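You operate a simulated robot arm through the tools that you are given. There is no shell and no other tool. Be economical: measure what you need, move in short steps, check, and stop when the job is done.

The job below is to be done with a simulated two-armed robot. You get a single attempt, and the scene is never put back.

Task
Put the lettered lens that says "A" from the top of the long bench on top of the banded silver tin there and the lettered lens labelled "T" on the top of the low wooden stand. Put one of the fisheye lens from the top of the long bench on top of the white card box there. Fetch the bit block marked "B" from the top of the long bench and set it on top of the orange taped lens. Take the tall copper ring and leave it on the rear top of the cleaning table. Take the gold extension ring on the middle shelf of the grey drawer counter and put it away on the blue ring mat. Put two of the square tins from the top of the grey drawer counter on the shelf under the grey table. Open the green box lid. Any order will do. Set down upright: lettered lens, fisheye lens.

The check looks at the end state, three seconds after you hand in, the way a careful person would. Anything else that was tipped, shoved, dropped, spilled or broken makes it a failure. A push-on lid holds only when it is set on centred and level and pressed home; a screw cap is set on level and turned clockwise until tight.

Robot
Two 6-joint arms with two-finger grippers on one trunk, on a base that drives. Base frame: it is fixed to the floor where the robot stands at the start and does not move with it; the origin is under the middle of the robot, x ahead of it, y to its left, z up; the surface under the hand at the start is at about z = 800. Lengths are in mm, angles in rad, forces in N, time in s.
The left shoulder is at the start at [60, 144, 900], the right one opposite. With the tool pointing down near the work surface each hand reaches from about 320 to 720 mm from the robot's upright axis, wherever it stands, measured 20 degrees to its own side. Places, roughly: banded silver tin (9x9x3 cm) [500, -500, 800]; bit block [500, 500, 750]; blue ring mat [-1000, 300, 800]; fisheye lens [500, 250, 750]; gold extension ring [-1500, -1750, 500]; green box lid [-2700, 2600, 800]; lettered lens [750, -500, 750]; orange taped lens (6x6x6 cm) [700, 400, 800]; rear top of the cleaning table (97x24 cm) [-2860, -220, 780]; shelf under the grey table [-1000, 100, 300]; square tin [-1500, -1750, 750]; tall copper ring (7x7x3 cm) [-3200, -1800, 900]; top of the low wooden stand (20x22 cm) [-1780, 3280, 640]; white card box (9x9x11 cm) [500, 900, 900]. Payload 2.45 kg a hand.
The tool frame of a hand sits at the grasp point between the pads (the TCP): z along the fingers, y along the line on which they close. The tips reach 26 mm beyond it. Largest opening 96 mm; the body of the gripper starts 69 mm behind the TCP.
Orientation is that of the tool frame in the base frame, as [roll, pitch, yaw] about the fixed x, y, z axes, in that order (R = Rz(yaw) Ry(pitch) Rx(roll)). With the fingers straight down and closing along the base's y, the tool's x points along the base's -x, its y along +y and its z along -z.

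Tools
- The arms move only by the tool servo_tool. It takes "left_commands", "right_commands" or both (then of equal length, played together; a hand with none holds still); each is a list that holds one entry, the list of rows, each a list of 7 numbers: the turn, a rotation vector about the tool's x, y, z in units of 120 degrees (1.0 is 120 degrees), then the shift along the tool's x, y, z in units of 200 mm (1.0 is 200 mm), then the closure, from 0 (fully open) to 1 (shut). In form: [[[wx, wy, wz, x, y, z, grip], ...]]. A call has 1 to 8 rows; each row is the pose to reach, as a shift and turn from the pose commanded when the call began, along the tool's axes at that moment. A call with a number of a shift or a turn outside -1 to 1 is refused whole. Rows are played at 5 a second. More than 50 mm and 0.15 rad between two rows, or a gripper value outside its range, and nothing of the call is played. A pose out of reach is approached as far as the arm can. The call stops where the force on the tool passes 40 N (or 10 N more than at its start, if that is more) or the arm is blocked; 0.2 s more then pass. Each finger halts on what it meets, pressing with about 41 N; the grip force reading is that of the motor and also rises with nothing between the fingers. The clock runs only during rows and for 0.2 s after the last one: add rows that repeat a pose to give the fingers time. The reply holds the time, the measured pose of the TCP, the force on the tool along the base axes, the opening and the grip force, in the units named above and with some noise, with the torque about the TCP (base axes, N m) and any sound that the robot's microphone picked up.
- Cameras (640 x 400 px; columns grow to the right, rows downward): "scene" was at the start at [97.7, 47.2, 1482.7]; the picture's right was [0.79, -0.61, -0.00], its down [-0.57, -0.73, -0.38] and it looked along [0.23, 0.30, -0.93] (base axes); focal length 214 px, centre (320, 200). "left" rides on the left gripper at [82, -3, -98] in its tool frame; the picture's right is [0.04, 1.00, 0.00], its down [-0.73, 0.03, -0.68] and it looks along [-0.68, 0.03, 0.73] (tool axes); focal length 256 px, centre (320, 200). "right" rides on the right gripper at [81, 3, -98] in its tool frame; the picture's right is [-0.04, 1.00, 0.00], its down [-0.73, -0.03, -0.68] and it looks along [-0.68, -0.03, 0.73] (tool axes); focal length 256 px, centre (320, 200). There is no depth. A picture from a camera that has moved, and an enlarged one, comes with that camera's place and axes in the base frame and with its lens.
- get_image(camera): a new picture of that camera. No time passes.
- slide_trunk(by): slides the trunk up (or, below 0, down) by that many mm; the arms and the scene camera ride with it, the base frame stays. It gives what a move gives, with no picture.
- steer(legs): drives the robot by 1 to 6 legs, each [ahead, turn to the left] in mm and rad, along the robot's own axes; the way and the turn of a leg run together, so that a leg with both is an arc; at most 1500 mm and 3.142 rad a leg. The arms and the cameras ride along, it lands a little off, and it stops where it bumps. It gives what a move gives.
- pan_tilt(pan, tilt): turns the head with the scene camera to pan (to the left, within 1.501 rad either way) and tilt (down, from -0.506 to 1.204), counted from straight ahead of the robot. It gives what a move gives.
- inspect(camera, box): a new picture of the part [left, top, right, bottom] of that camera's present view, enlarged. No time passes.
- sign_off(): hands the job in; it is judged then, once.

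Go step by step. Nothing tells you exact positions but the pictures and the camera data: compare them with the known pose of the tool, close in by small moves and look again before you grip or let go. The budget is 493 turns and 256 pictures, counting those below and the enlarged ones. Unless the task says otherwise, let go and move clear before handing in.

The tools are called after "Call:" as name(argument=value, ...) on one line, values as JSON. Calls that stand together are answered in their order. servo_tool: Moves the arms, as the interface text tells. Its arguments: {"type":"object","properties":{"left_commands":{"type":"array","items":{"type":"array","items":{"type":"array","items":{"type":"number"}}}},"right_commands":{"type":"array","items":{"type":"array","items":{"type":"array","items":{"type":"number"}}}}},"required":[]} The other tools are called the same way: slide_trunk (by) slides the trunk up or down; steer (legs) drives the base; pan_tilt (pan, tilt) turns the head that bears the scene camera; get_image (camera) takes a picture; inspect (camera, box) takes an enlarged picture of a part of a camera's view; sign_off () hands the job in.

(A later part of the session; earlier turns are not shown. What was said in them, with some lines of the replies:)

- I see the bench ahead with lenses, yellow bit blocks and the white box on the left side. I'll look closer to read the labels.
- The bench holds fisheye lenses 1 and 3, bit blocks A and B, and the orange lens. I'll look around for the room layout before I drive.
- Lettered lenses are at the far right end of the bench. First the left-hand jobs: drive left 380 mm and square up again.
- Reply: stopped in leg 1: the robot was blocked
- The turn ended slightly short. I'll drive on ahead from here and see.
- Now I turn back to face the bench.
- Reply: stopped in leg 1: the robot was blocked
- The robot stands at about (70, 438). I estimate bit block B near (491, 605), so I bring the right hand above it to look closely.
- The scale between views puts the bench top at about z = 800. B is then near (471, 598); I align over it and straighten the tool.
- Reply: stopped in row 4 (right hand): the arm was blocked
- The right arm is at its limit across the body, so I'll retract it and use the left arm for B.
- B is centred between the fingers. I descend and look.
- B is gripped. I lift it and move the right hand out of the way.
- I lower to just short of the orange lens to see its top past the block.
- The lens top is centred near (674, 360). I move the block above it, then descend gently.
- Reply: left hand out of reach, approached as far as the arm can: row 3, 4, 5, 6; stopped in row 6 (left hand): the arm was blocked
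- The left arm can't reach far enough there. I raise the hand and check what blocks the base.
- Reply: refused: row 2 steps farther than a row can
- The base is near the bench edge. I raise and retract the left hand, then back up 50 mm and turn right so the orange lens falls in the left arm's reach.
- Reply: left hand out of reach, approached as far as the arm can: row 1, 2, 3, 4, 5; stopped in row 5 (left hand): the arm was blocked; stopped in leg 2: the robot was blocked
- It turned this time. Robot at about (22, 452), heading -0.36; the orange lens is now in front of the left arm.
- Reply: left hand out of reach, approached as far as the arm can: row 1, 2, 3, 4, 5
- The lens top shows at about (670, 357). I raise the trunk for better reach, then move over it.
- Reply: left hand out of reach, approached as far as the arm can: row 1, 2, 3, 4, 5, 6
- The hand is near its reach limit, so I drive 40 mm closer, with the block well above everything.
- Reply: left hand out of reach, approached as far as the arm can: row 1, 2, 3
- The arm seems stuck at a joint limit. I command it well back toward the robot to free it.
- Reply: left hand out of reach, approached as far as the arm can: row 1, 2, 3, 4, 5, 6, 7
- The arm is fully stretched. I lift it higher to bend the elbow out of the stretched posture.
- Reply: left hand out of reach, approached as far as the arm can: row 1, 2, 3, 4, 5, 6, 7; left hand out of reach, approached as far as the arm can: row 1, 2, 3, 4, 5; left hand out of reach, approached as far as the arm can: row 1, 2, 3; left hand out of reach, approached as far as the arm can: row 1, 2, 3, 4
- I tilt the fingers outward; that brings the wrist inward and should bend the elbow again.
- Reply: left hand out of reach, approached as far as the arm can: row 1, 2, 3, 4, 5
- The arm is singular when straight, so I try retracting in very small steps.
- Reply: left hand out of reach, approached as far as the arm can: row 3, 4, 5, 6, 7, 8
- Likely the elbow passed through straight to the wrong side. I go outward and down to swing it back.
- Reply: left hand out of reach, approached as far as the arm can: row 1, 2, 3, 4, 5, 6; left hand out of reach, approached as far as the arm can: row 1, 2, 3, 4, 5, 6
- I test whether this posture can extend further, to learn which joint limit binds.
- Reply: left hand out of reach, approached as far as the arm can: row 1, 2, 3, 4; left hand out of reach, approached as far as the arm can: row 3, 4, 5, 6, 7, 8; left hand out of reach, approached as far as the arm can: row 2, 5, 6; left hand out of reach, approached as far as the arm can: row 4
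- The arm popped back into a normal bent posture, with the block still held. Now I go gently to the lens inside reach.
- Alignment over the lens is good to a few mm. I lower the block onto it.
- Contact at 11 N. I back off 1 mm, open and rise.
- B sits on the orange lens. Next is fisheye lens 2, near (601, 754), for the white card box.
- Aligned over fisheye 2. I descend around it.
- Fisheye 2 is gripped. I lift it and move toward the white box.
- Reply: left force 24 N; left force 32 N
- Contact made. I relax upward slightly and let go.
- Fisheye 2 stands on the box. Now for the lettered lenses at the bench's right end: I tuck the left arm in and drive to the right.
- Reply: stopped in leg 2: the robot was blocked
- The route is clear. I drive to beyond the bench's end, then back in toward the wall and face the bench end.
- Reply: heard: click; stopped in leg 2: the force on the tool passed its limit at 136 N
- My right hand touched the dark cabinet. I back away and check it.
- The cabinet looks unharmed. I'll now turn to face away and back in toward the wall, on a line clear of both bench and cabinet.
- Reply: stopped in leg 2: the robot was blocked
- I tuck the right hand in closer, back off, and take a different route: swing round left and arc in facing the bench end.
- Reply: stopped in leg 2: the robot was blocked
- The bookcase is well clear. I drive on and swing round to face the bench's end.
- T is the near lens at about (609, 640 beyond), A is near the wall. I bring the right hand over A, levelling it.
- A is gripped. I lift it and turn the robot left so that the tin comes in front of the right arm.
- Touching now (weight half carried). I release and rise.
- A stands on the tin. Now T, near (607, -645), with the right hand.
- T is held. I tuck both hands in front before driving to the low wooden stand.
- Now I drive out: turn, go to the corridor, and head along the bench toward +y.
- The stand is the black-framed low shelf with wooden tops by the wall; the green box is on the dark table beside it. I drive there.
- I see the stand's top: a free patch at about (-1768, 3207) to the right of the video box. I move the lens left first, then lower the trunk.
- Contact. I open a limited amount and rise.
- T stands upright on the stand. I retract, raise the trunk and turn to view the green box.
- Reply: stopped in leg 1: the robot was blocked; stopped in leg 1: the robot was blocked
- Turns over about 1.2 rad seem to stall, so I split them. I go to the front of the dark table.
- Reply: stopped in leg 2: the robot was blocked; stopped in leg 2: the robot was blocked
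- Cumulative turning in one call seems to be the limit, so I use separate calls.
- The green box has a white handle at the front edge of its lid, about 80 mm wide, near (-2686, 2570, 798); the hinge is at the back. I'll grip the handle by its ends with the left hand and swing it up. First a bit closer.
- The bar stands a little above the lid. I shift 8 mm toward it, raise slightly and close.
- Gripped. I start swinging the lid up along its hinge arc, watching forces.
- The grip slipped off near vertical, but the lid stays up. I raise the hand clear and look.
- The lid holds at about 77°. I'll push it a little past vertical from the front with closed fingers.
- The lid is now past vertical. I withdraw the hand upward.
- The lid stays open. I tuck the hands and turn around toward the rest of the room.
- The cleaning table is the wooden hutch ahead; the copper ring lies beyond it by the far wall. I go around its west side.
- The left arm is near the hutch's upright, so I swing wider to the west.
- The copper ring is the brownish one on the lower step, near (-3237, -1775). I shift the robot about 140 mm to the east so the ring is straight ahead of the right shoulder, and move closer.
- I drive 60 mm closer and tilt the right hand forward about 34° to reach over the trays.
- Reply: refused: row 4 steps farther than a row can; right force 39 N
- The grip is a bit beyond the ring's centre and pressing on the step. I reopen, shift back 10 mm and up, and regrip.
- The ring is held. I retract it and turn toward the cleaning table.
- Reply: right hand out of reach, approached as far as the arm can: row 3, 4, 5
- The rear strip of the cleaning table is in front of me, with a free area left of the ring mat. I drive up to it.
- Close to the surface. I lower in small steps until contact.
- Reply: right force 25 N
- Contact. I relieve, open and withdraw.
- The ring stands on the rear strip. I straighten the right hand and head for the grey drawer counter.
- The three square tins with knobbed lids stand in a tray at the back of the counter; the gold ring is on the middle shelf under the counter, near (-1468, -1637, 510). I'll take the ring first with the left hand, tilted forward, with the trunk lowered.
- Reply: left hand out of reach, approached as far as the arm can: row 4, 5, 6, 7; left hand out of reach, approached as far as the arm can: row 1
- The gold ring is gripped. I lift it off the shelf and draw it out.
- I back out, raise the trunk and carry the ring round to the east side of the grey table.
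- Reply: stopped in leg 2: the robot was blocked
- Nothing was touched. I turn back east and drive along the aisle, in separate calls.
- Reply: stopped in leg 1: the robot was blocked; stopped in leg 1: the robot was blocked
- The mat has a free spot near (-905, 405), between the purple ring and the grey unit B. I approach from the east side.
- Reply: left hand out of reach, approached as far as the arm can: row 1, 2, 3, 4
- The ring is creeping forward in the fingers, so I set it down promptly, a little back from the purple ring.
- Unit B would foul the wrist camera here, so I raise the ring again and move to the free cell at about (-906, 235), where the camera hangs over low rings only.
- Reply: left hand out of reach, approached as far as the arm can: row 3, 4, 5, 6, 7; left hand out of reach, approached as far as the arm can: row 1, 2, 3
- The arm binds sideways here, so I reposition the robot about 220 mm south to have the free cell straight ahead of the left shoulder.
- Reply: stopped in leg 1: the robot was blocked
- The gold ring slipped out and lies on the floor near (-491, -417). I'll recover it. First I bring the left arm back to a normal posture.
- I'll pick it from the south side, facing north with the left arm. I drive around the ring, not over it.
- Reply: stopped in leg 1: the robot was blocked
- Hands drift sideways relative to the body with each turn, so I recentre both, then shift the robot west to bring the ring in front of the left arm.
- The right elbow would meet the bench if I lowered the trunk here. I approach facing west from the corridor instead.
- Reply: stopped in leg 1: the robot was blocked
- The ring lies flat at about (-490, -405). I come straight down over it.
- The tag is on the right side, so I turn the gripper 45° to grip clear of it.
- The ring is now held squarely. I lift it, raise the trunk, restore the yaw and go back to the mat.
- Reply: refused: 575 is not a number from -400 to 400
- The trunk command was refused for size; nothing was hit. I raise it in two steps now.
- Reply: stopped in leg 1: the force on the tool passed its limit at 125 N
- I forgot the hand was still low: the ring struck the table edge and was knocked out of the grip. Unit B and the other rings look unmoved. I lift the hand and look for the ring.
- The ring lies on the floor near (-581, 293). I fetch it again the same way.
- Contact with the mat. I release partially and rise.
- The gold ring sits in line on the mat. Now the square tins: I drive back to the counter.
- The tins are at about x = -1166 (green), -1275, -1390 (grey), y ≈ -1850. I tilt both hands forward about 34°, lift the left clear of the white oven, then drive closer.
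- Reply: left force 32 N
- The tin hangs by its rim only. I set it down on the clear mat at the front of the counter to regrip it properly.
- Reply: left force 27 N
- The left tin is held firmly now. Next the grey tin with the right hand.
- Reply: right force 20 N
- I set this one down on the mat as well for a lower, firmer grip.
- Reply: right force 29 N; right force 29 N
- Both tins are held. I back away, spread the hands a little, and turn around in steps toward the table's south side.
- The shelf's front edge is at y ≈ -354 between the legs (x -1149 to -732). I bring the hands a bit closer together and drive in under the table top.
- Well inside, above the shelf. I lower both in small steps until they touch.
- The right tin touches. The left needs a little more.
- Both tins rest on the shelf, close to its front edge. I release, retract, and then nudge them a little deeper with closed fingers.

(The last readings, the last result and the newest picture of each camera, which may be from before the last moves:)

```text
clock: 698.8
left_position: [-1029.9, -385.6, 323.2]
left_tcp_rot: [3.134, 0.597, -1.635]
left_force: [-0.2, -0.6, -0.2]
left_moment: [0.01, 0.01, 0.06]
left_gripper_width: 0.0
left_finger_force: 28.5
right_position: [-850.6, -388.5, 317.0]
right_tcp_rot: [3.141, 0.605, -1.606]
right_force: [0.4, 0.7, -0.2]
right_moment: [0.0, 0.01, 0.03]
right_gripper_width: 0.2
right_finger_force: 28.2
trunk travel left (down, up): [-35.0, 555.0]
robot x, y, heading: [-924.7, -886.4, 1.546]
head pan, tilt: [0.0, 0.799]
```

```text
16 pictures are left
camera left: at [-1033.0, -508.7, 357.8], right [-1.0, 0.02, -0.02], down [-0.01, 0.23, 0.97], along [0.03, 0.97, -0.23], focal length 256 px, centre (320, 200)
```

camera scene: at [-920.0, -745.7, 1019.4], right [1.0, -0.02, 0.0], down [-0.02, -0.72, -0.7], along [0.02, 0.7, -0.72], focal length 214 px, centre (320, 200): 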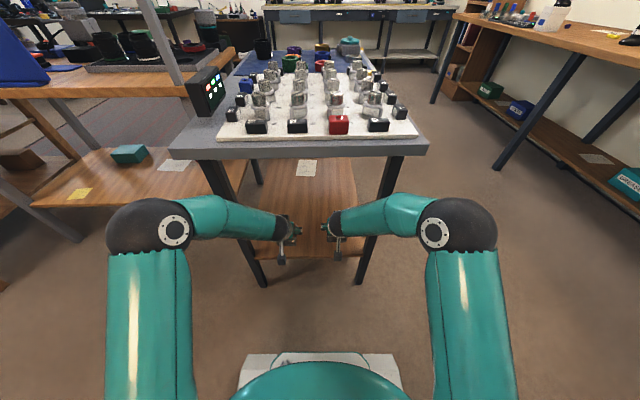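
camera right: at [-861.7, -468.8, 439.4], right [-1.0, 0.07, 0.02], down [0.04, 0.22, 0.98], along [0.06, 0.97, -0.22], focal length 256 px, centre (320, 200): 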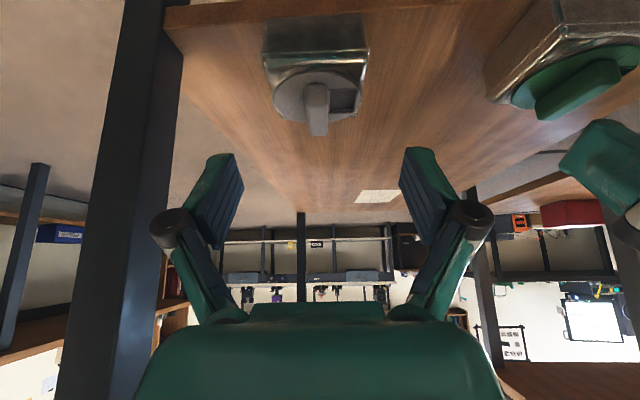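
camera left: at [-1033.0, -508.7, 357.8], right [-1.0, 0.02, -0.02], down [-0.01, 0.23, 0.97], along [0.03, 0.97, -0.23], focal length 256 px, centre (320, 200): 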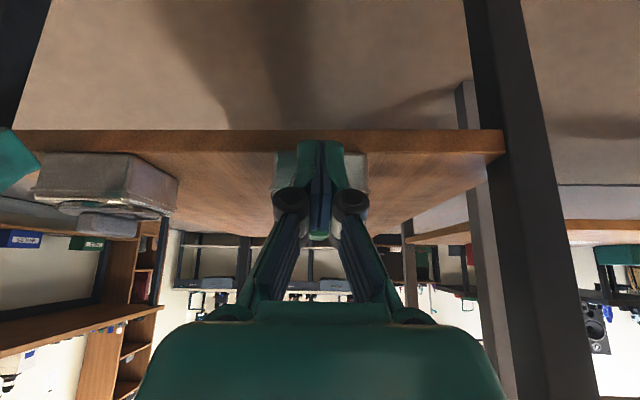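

Fingers are in front of the tins. I push both forward about 25 mm, slowly.

Call:
servo_tool(left_commands=[[[0, 0, 0, -0.08, 0, 0.05, 1], [0, 0, 0, -0.12, 0, 0.08, 1], [0, 0, 0, -0.15, 0, 0.1, 1], [0, 0, 0, -0.18, 0, 0.12, 1], [0, 0, 0, -0.21, 0, 0.14, 1], [0, 0, 0, -0.24, 0, 0.16, 1], [0, 0, 0, -0.24, 0, 0.16, 1]]], right_commands=[[[0, 0, 0, -0.08, 0, 0.05, 1], [0, 0, 0, -0.12, 0, 0.08, 1], [0, 0, 0, -0.15, 0, 0.1, 1], [0, 0, 0, -0.18, 0, 0.12, 1], [0, 0, 0, -0.21, 0, 0.14, 1], [0, 0, 0, -0.25, 0, 0.165, 1], [0, 0, 0, -0.25, 0, 0.165, 1]]])

Call:
servo_tool(left_commands=[[[0, 0, 0, 0.2, 0, -0.13, 1], [0, 0, 0, 0.35, 0, -0.24, 1], [0, 0, 0, 0.4, 0, -0.4, 1], [0, 0, 0, 0.4, 0, -0.55, 0.5], [0, 0, 0, 0.4, 0, -0.55, 0.2]]], right_commands=[[[0, 0, 0, 0.2, 0, -0.13, 1], [0, 0, 0, 0.35, 0, -0.24, 1], [0, 0, 0, 0.4, 0, -0.4, 1], [0, 0, 0, 0.4, 0, -0.55, 0.5], [0, 0, 0, 0.4, 0, -0.55, 0.2]]])

Call:
get_image(camera="left")

Call:
get_image(camera="right")

```text
clock: 700.4
left_position: [-1026.6, -328.2, 323.3]
left_tcp_rot: [3.135, 0.597, -1.632]
left_force: [0.5, -0.4, 0.0]
left_moment: [-0.01, 0.01, -0.01]
left_gripper_width: 6.0
left_finger_force: 29.0
right_position: [-850.4, -329.3, 319.9]
right_tcp_rot: [-3.14, 0.603, -1.605]
right_force: [0.8, -0.8, 0.0]
right_moment: [-0.04, 0.04, -0.02]
right_gripper_width: 6.2
right_finger_force: 28.1
trunk travel left (down, up): [-35.0, 555.0]
robot x, y, heading: [-927.1, -888.3, 1.546]
head pan, tilt: [0.0, 0.799]
```

```text
clock: 701.6
left_position: [-1032.0, -459.3, 371.9]
left_tcp_rot: [3.133, 0.599, -1.632]
left_force: [-0.1, 0.2, -0.3]
left_moment: [0.02, -0.02, -0.03]
left_gripper_width: 75.9
left_finger_force: 0.0
right_position: [-855.1, -456.7, 363.0]
right_tcp_rot: [-3.141, 0.602, -1.602]
right_force: [1.1, 0.3, 0.5]
right_moment: [-0.02, 0.01, 0.01]
right_gripper_width: 76.1
right_finger_force: 0.1
trunk travel left (down, up): [-35.0, 555.0]
robot x, y, heading: [-927.3, -889.1, 1.549]
head pan, tilt: [0.0, 0.799]
```

```text
15 pictures are left
camera left: at [-1036.4, -582.1, 406.5], right [-1.0, 0.03, -0.02], down [-0.01, 0.23, 0.97], along [0.03, 0.97, -0.23], focal length 256 px, centre (320, 200)
```

left: 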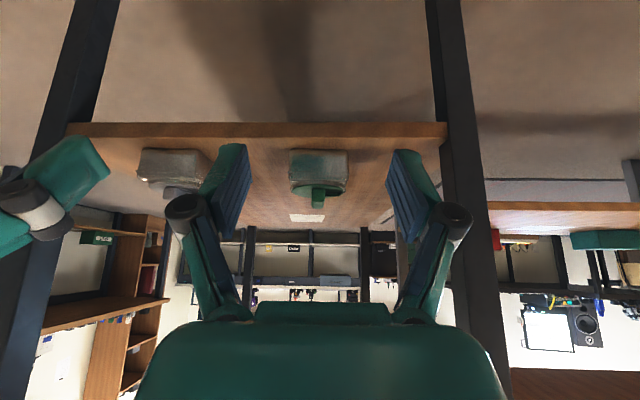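

```text
14 pictures are left
camera right: at [-863.4, -579.2, 397.8], right [-1.0, 0.07, 0.02], down [0.04, 0.22, 0.98], along [0.06, 0.97, -0.22], focal length 256 px, centre (320, 200)
```

right: 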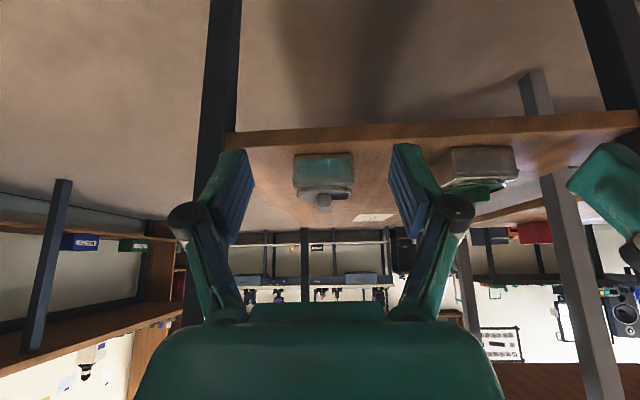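

Both tins stand well on the shelf. I back away, raise the trunk and take a last look at the bench side.

Call:
steer(legs=[[-200, 0]])

Call:
slide_trunk(by=400)

Call:
pan_tilt(pan=-0.8, tilt=0.5)

Call:
get_image(camera="scene")

Call:
pan_tilt(pan=0.3, tilt=0.5)

Call:
get_image(camera="scene")

```text
clock: 703.1
left_position: [-1038.8, -655.0, 371.2]
left_tcp_rot: [3.134, 0.597, -1.631]
left_force: [-0.3, 0.4, -0.5]
left_moment: [0.0, -0.01, -0.01]
left_gripper_width: 76.8
left_finger_force: 0.1
right_position: [-861.6, -652.9, 363.0]
right_tcp_rot: [3.141, 0.605, -1.602]
right_force: [-0.4, -0.7, -0.6]
right_moment: [0.0, -0.01, -0.02]
right_gripper_width: 76.7
right_finger_force: 0.0
trunk travel left (down, up): [-35.0, 555.0]
robot x, y, heading: [-929.9, -1083.8, 1.549]
head pan, tilt: [0.0, 0.799]
```

```text
clock: 707.0
left_position: [-1037.3, -655.8, 771.1]
left_tcp_rot: [3.135, 0.595, -1.63]
left_force: [0.7, 0.6, -0.2]
left_moment: [0.0, 0.0, 0.0]
left_gripper_width: 76.7
left_finger_force: 0.0
right_position: [-862.0, -654.2, 762.8]
right_tcp_rot: [-3.141, 0.604, -1.601]
right_force: [-0.3, 0.7, -0.1]
right_moment: [-0.04, 0.0, 0.0]
right_gripper_width: 77.0
right_finger_force: 0.1
trunk travel left (down, up): [-435.0, 155.0]
robot x, y, heading: [-930.3, -1084.3, 1.551]
head pan, tilt: [0.0, 0.799]
```

```text
clock: 708.1
left_position: [-1039.9, -655.2, 771.3]
left_tcp_rot: [3.135, 0.598, -1.629]
left_force: [-0.3, 0.0, 0.3]
left_moment: [0.02, -0.01, -0.02]
left_gripper_width: 76.7
left_finger_force: 0.0
right_position: [-860.5, -653.2, 763.5]
right_tcp_rot: [3.14, 0.604, -1.603]
right_force: [1.4, 0.0, 0.1]
right_moment: [-0.01, 0.03, -0.01]
right_gripper_width: 76.6
right_finger_force: 0.1
trunk travel left (down, up): [-435.0, 155.0]
robot x, y, heading: [-932.4, -1083.5, 1.549]
head pan, tilt: [-0.799, 0.499]
```

```text
13 pictures are left
camera scene: at [-860.4, -961.5, 1445.4], right [0.68, -0.73, 0.0], down [-0.35, -0.33, -0.88], along [0.64, 0.6, -0.48], focal length 214 px, centre (320, 200)
```

scene: 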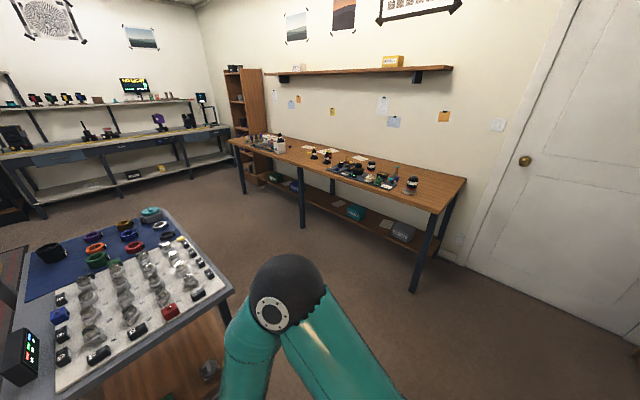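

```text
clock: 709.4
left_position: [-1038.8, -656.4, 772.0]
left_tcp_rot: [3.135, 0.596, -1.63]
left_force: [0.3, 0.2, -0.2]
left_moment: [-0.02, 0.01, 0.0]
left_gripper_width: 76.7
left_finger_force: 0.0
right_position: [-860.9, -652.8, 763.2]
right_tcp_rot: [3.141, 0.605, -1.601]
right_force: [0.2, 0.5, 0.2]
right_moment: [0.0, 0.0, 0.0]
right_gripper_width: 77.0
right_finger_force: 0.0
trunk travel left (down, up): [-435.0, 155.0]
robot x, y, heading: [-930.9, -1083.6, 1.547]
head pan, tilt: [0.3, 0.499]
```

```text
12 pictures are left
camera scene: at [-951.9, -936.1, 1445.4], right [0.96, 0.27, 0.0], down [0.13, -0.46, -0.88], along [-0.24, 0.84, -0.48], focal length 214 px, centre (320, 200)
```

scene: 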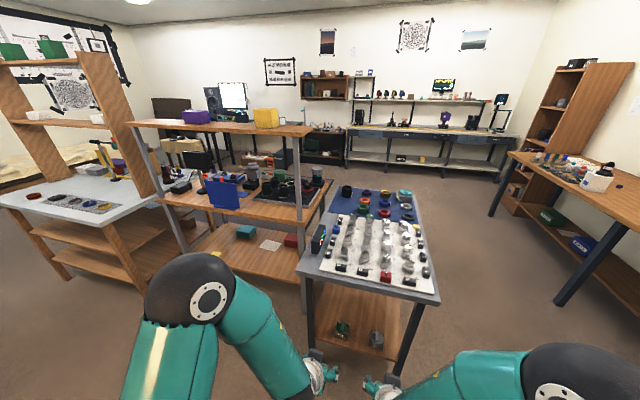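

Call:
inspect(camera="scene", box=[220, 90, 440, 220])

Call:
pan_tilt(pan=-0.8, tilt=0.5)

Call:
inspect(camera="scene", box=[240, 120, 440, 220])

```text
2.91 times, centred on (330, 155) of scene
camera zoom: at [-951.9, -936.1, 1445.4], right [0.96, 0.27, 0.0], down [0.13, -0.46, -0.88], along [-0.24, 0.84, -0.48], focal length 624 px, centre (291, 331)
```

zoom: 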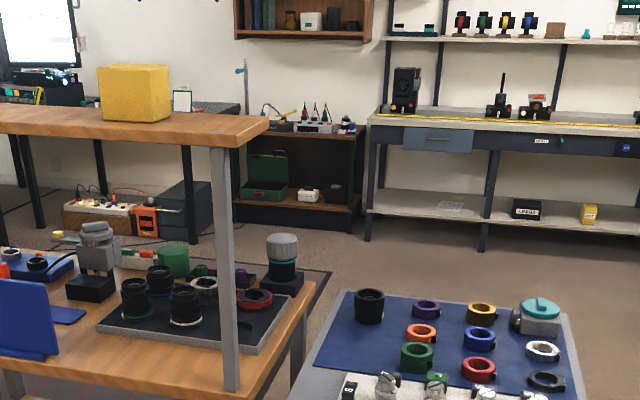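

```text
clock: 710.8
left_position: [-1038.6, -656.6, 771.3]
left_tcp_rot: [3.136, 0.596, -1.629]
left_force: [0.3, 0.8, 0.0]
left_moment: [-0.04, 0.0, -0.02]
left_gripper_width: 76.6
left_finger_force: 0.1
right_position: [-860.6, -652.3, 763.2]
right_tcp_rot: [-3.141, 0.604, -1.603]
right_force: [0.2, -0.3, -0.3]
right_moment: [-0.01, 0.01, 0.01]
right_gripper_width: 76.8
right_finger_force: 0.1
trunk travel left (down, up): [-435.0, 155.0]
robot x, y, heading: [-930.1, -1088.3, 1.546]
head pan, tilt: [-0.799, 0.499]
```

```text
3.20 times, centred on (340, 170) of scene
camera zoom: at [-860.4, -961.5, 1445.4], right [0.68, -0.73, 0.0], down [-0.35, -0.33, -0.88], along [0.64, 0.6, -0.48], focal length 686 px, centre (256, 296)
```

zoom: 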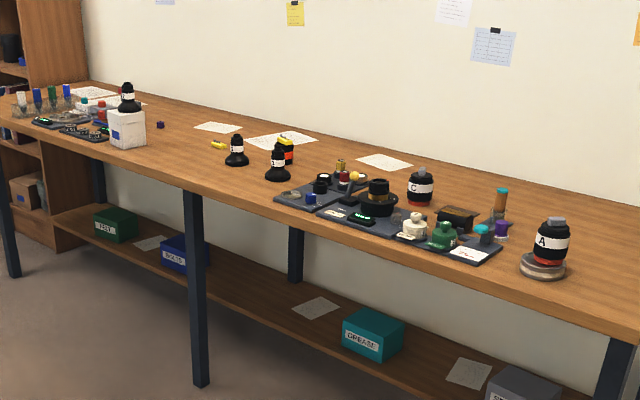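

The bench shows A on the tin, fisheye 2 on the box and B on the orange lens; the green box is open, and the ring and tins are in place. I hand in.

Call:
sign_off()

```text
The job is handed in.
```

I finished all the placements and opened the green box lid, then handed the job in; I don't have the check's result.

- **A on the silver tin:** the lens stands upright and centred.
- **T on the low wooden stand:** the lens stands upright, toward the front of the target area to stay clear of the items there.
- **Fisheye lens 2 on the white card box:** it stands upright.
- **Bit block B on the orange taped lens:** it rests across the rim, a few millimetres off centre.
- **Tall copper ring:** it lies flat on the rear strip of the cleaning table, left of the ring mat.
- **Gold extension ring:** it is on the blue ring mat. I dropped it twice on the way: it slipped out of the grip once, and once it was knocked out when it struck the table edge. Both times I picked it up off the floor.
- **Green and grey square tins:** both are on the shelf under the grey table, nudged back from its front edge.
- **Green box lid:** it is open, a little past vertical.

**Unplanned contacts:** early on, the right hand bumped the dark cabinet at about 136 N with an audible click. The gold ring later struck the grey table edge at about 125 N. I saw no damage, and the other rings on the mat looked unmoved.
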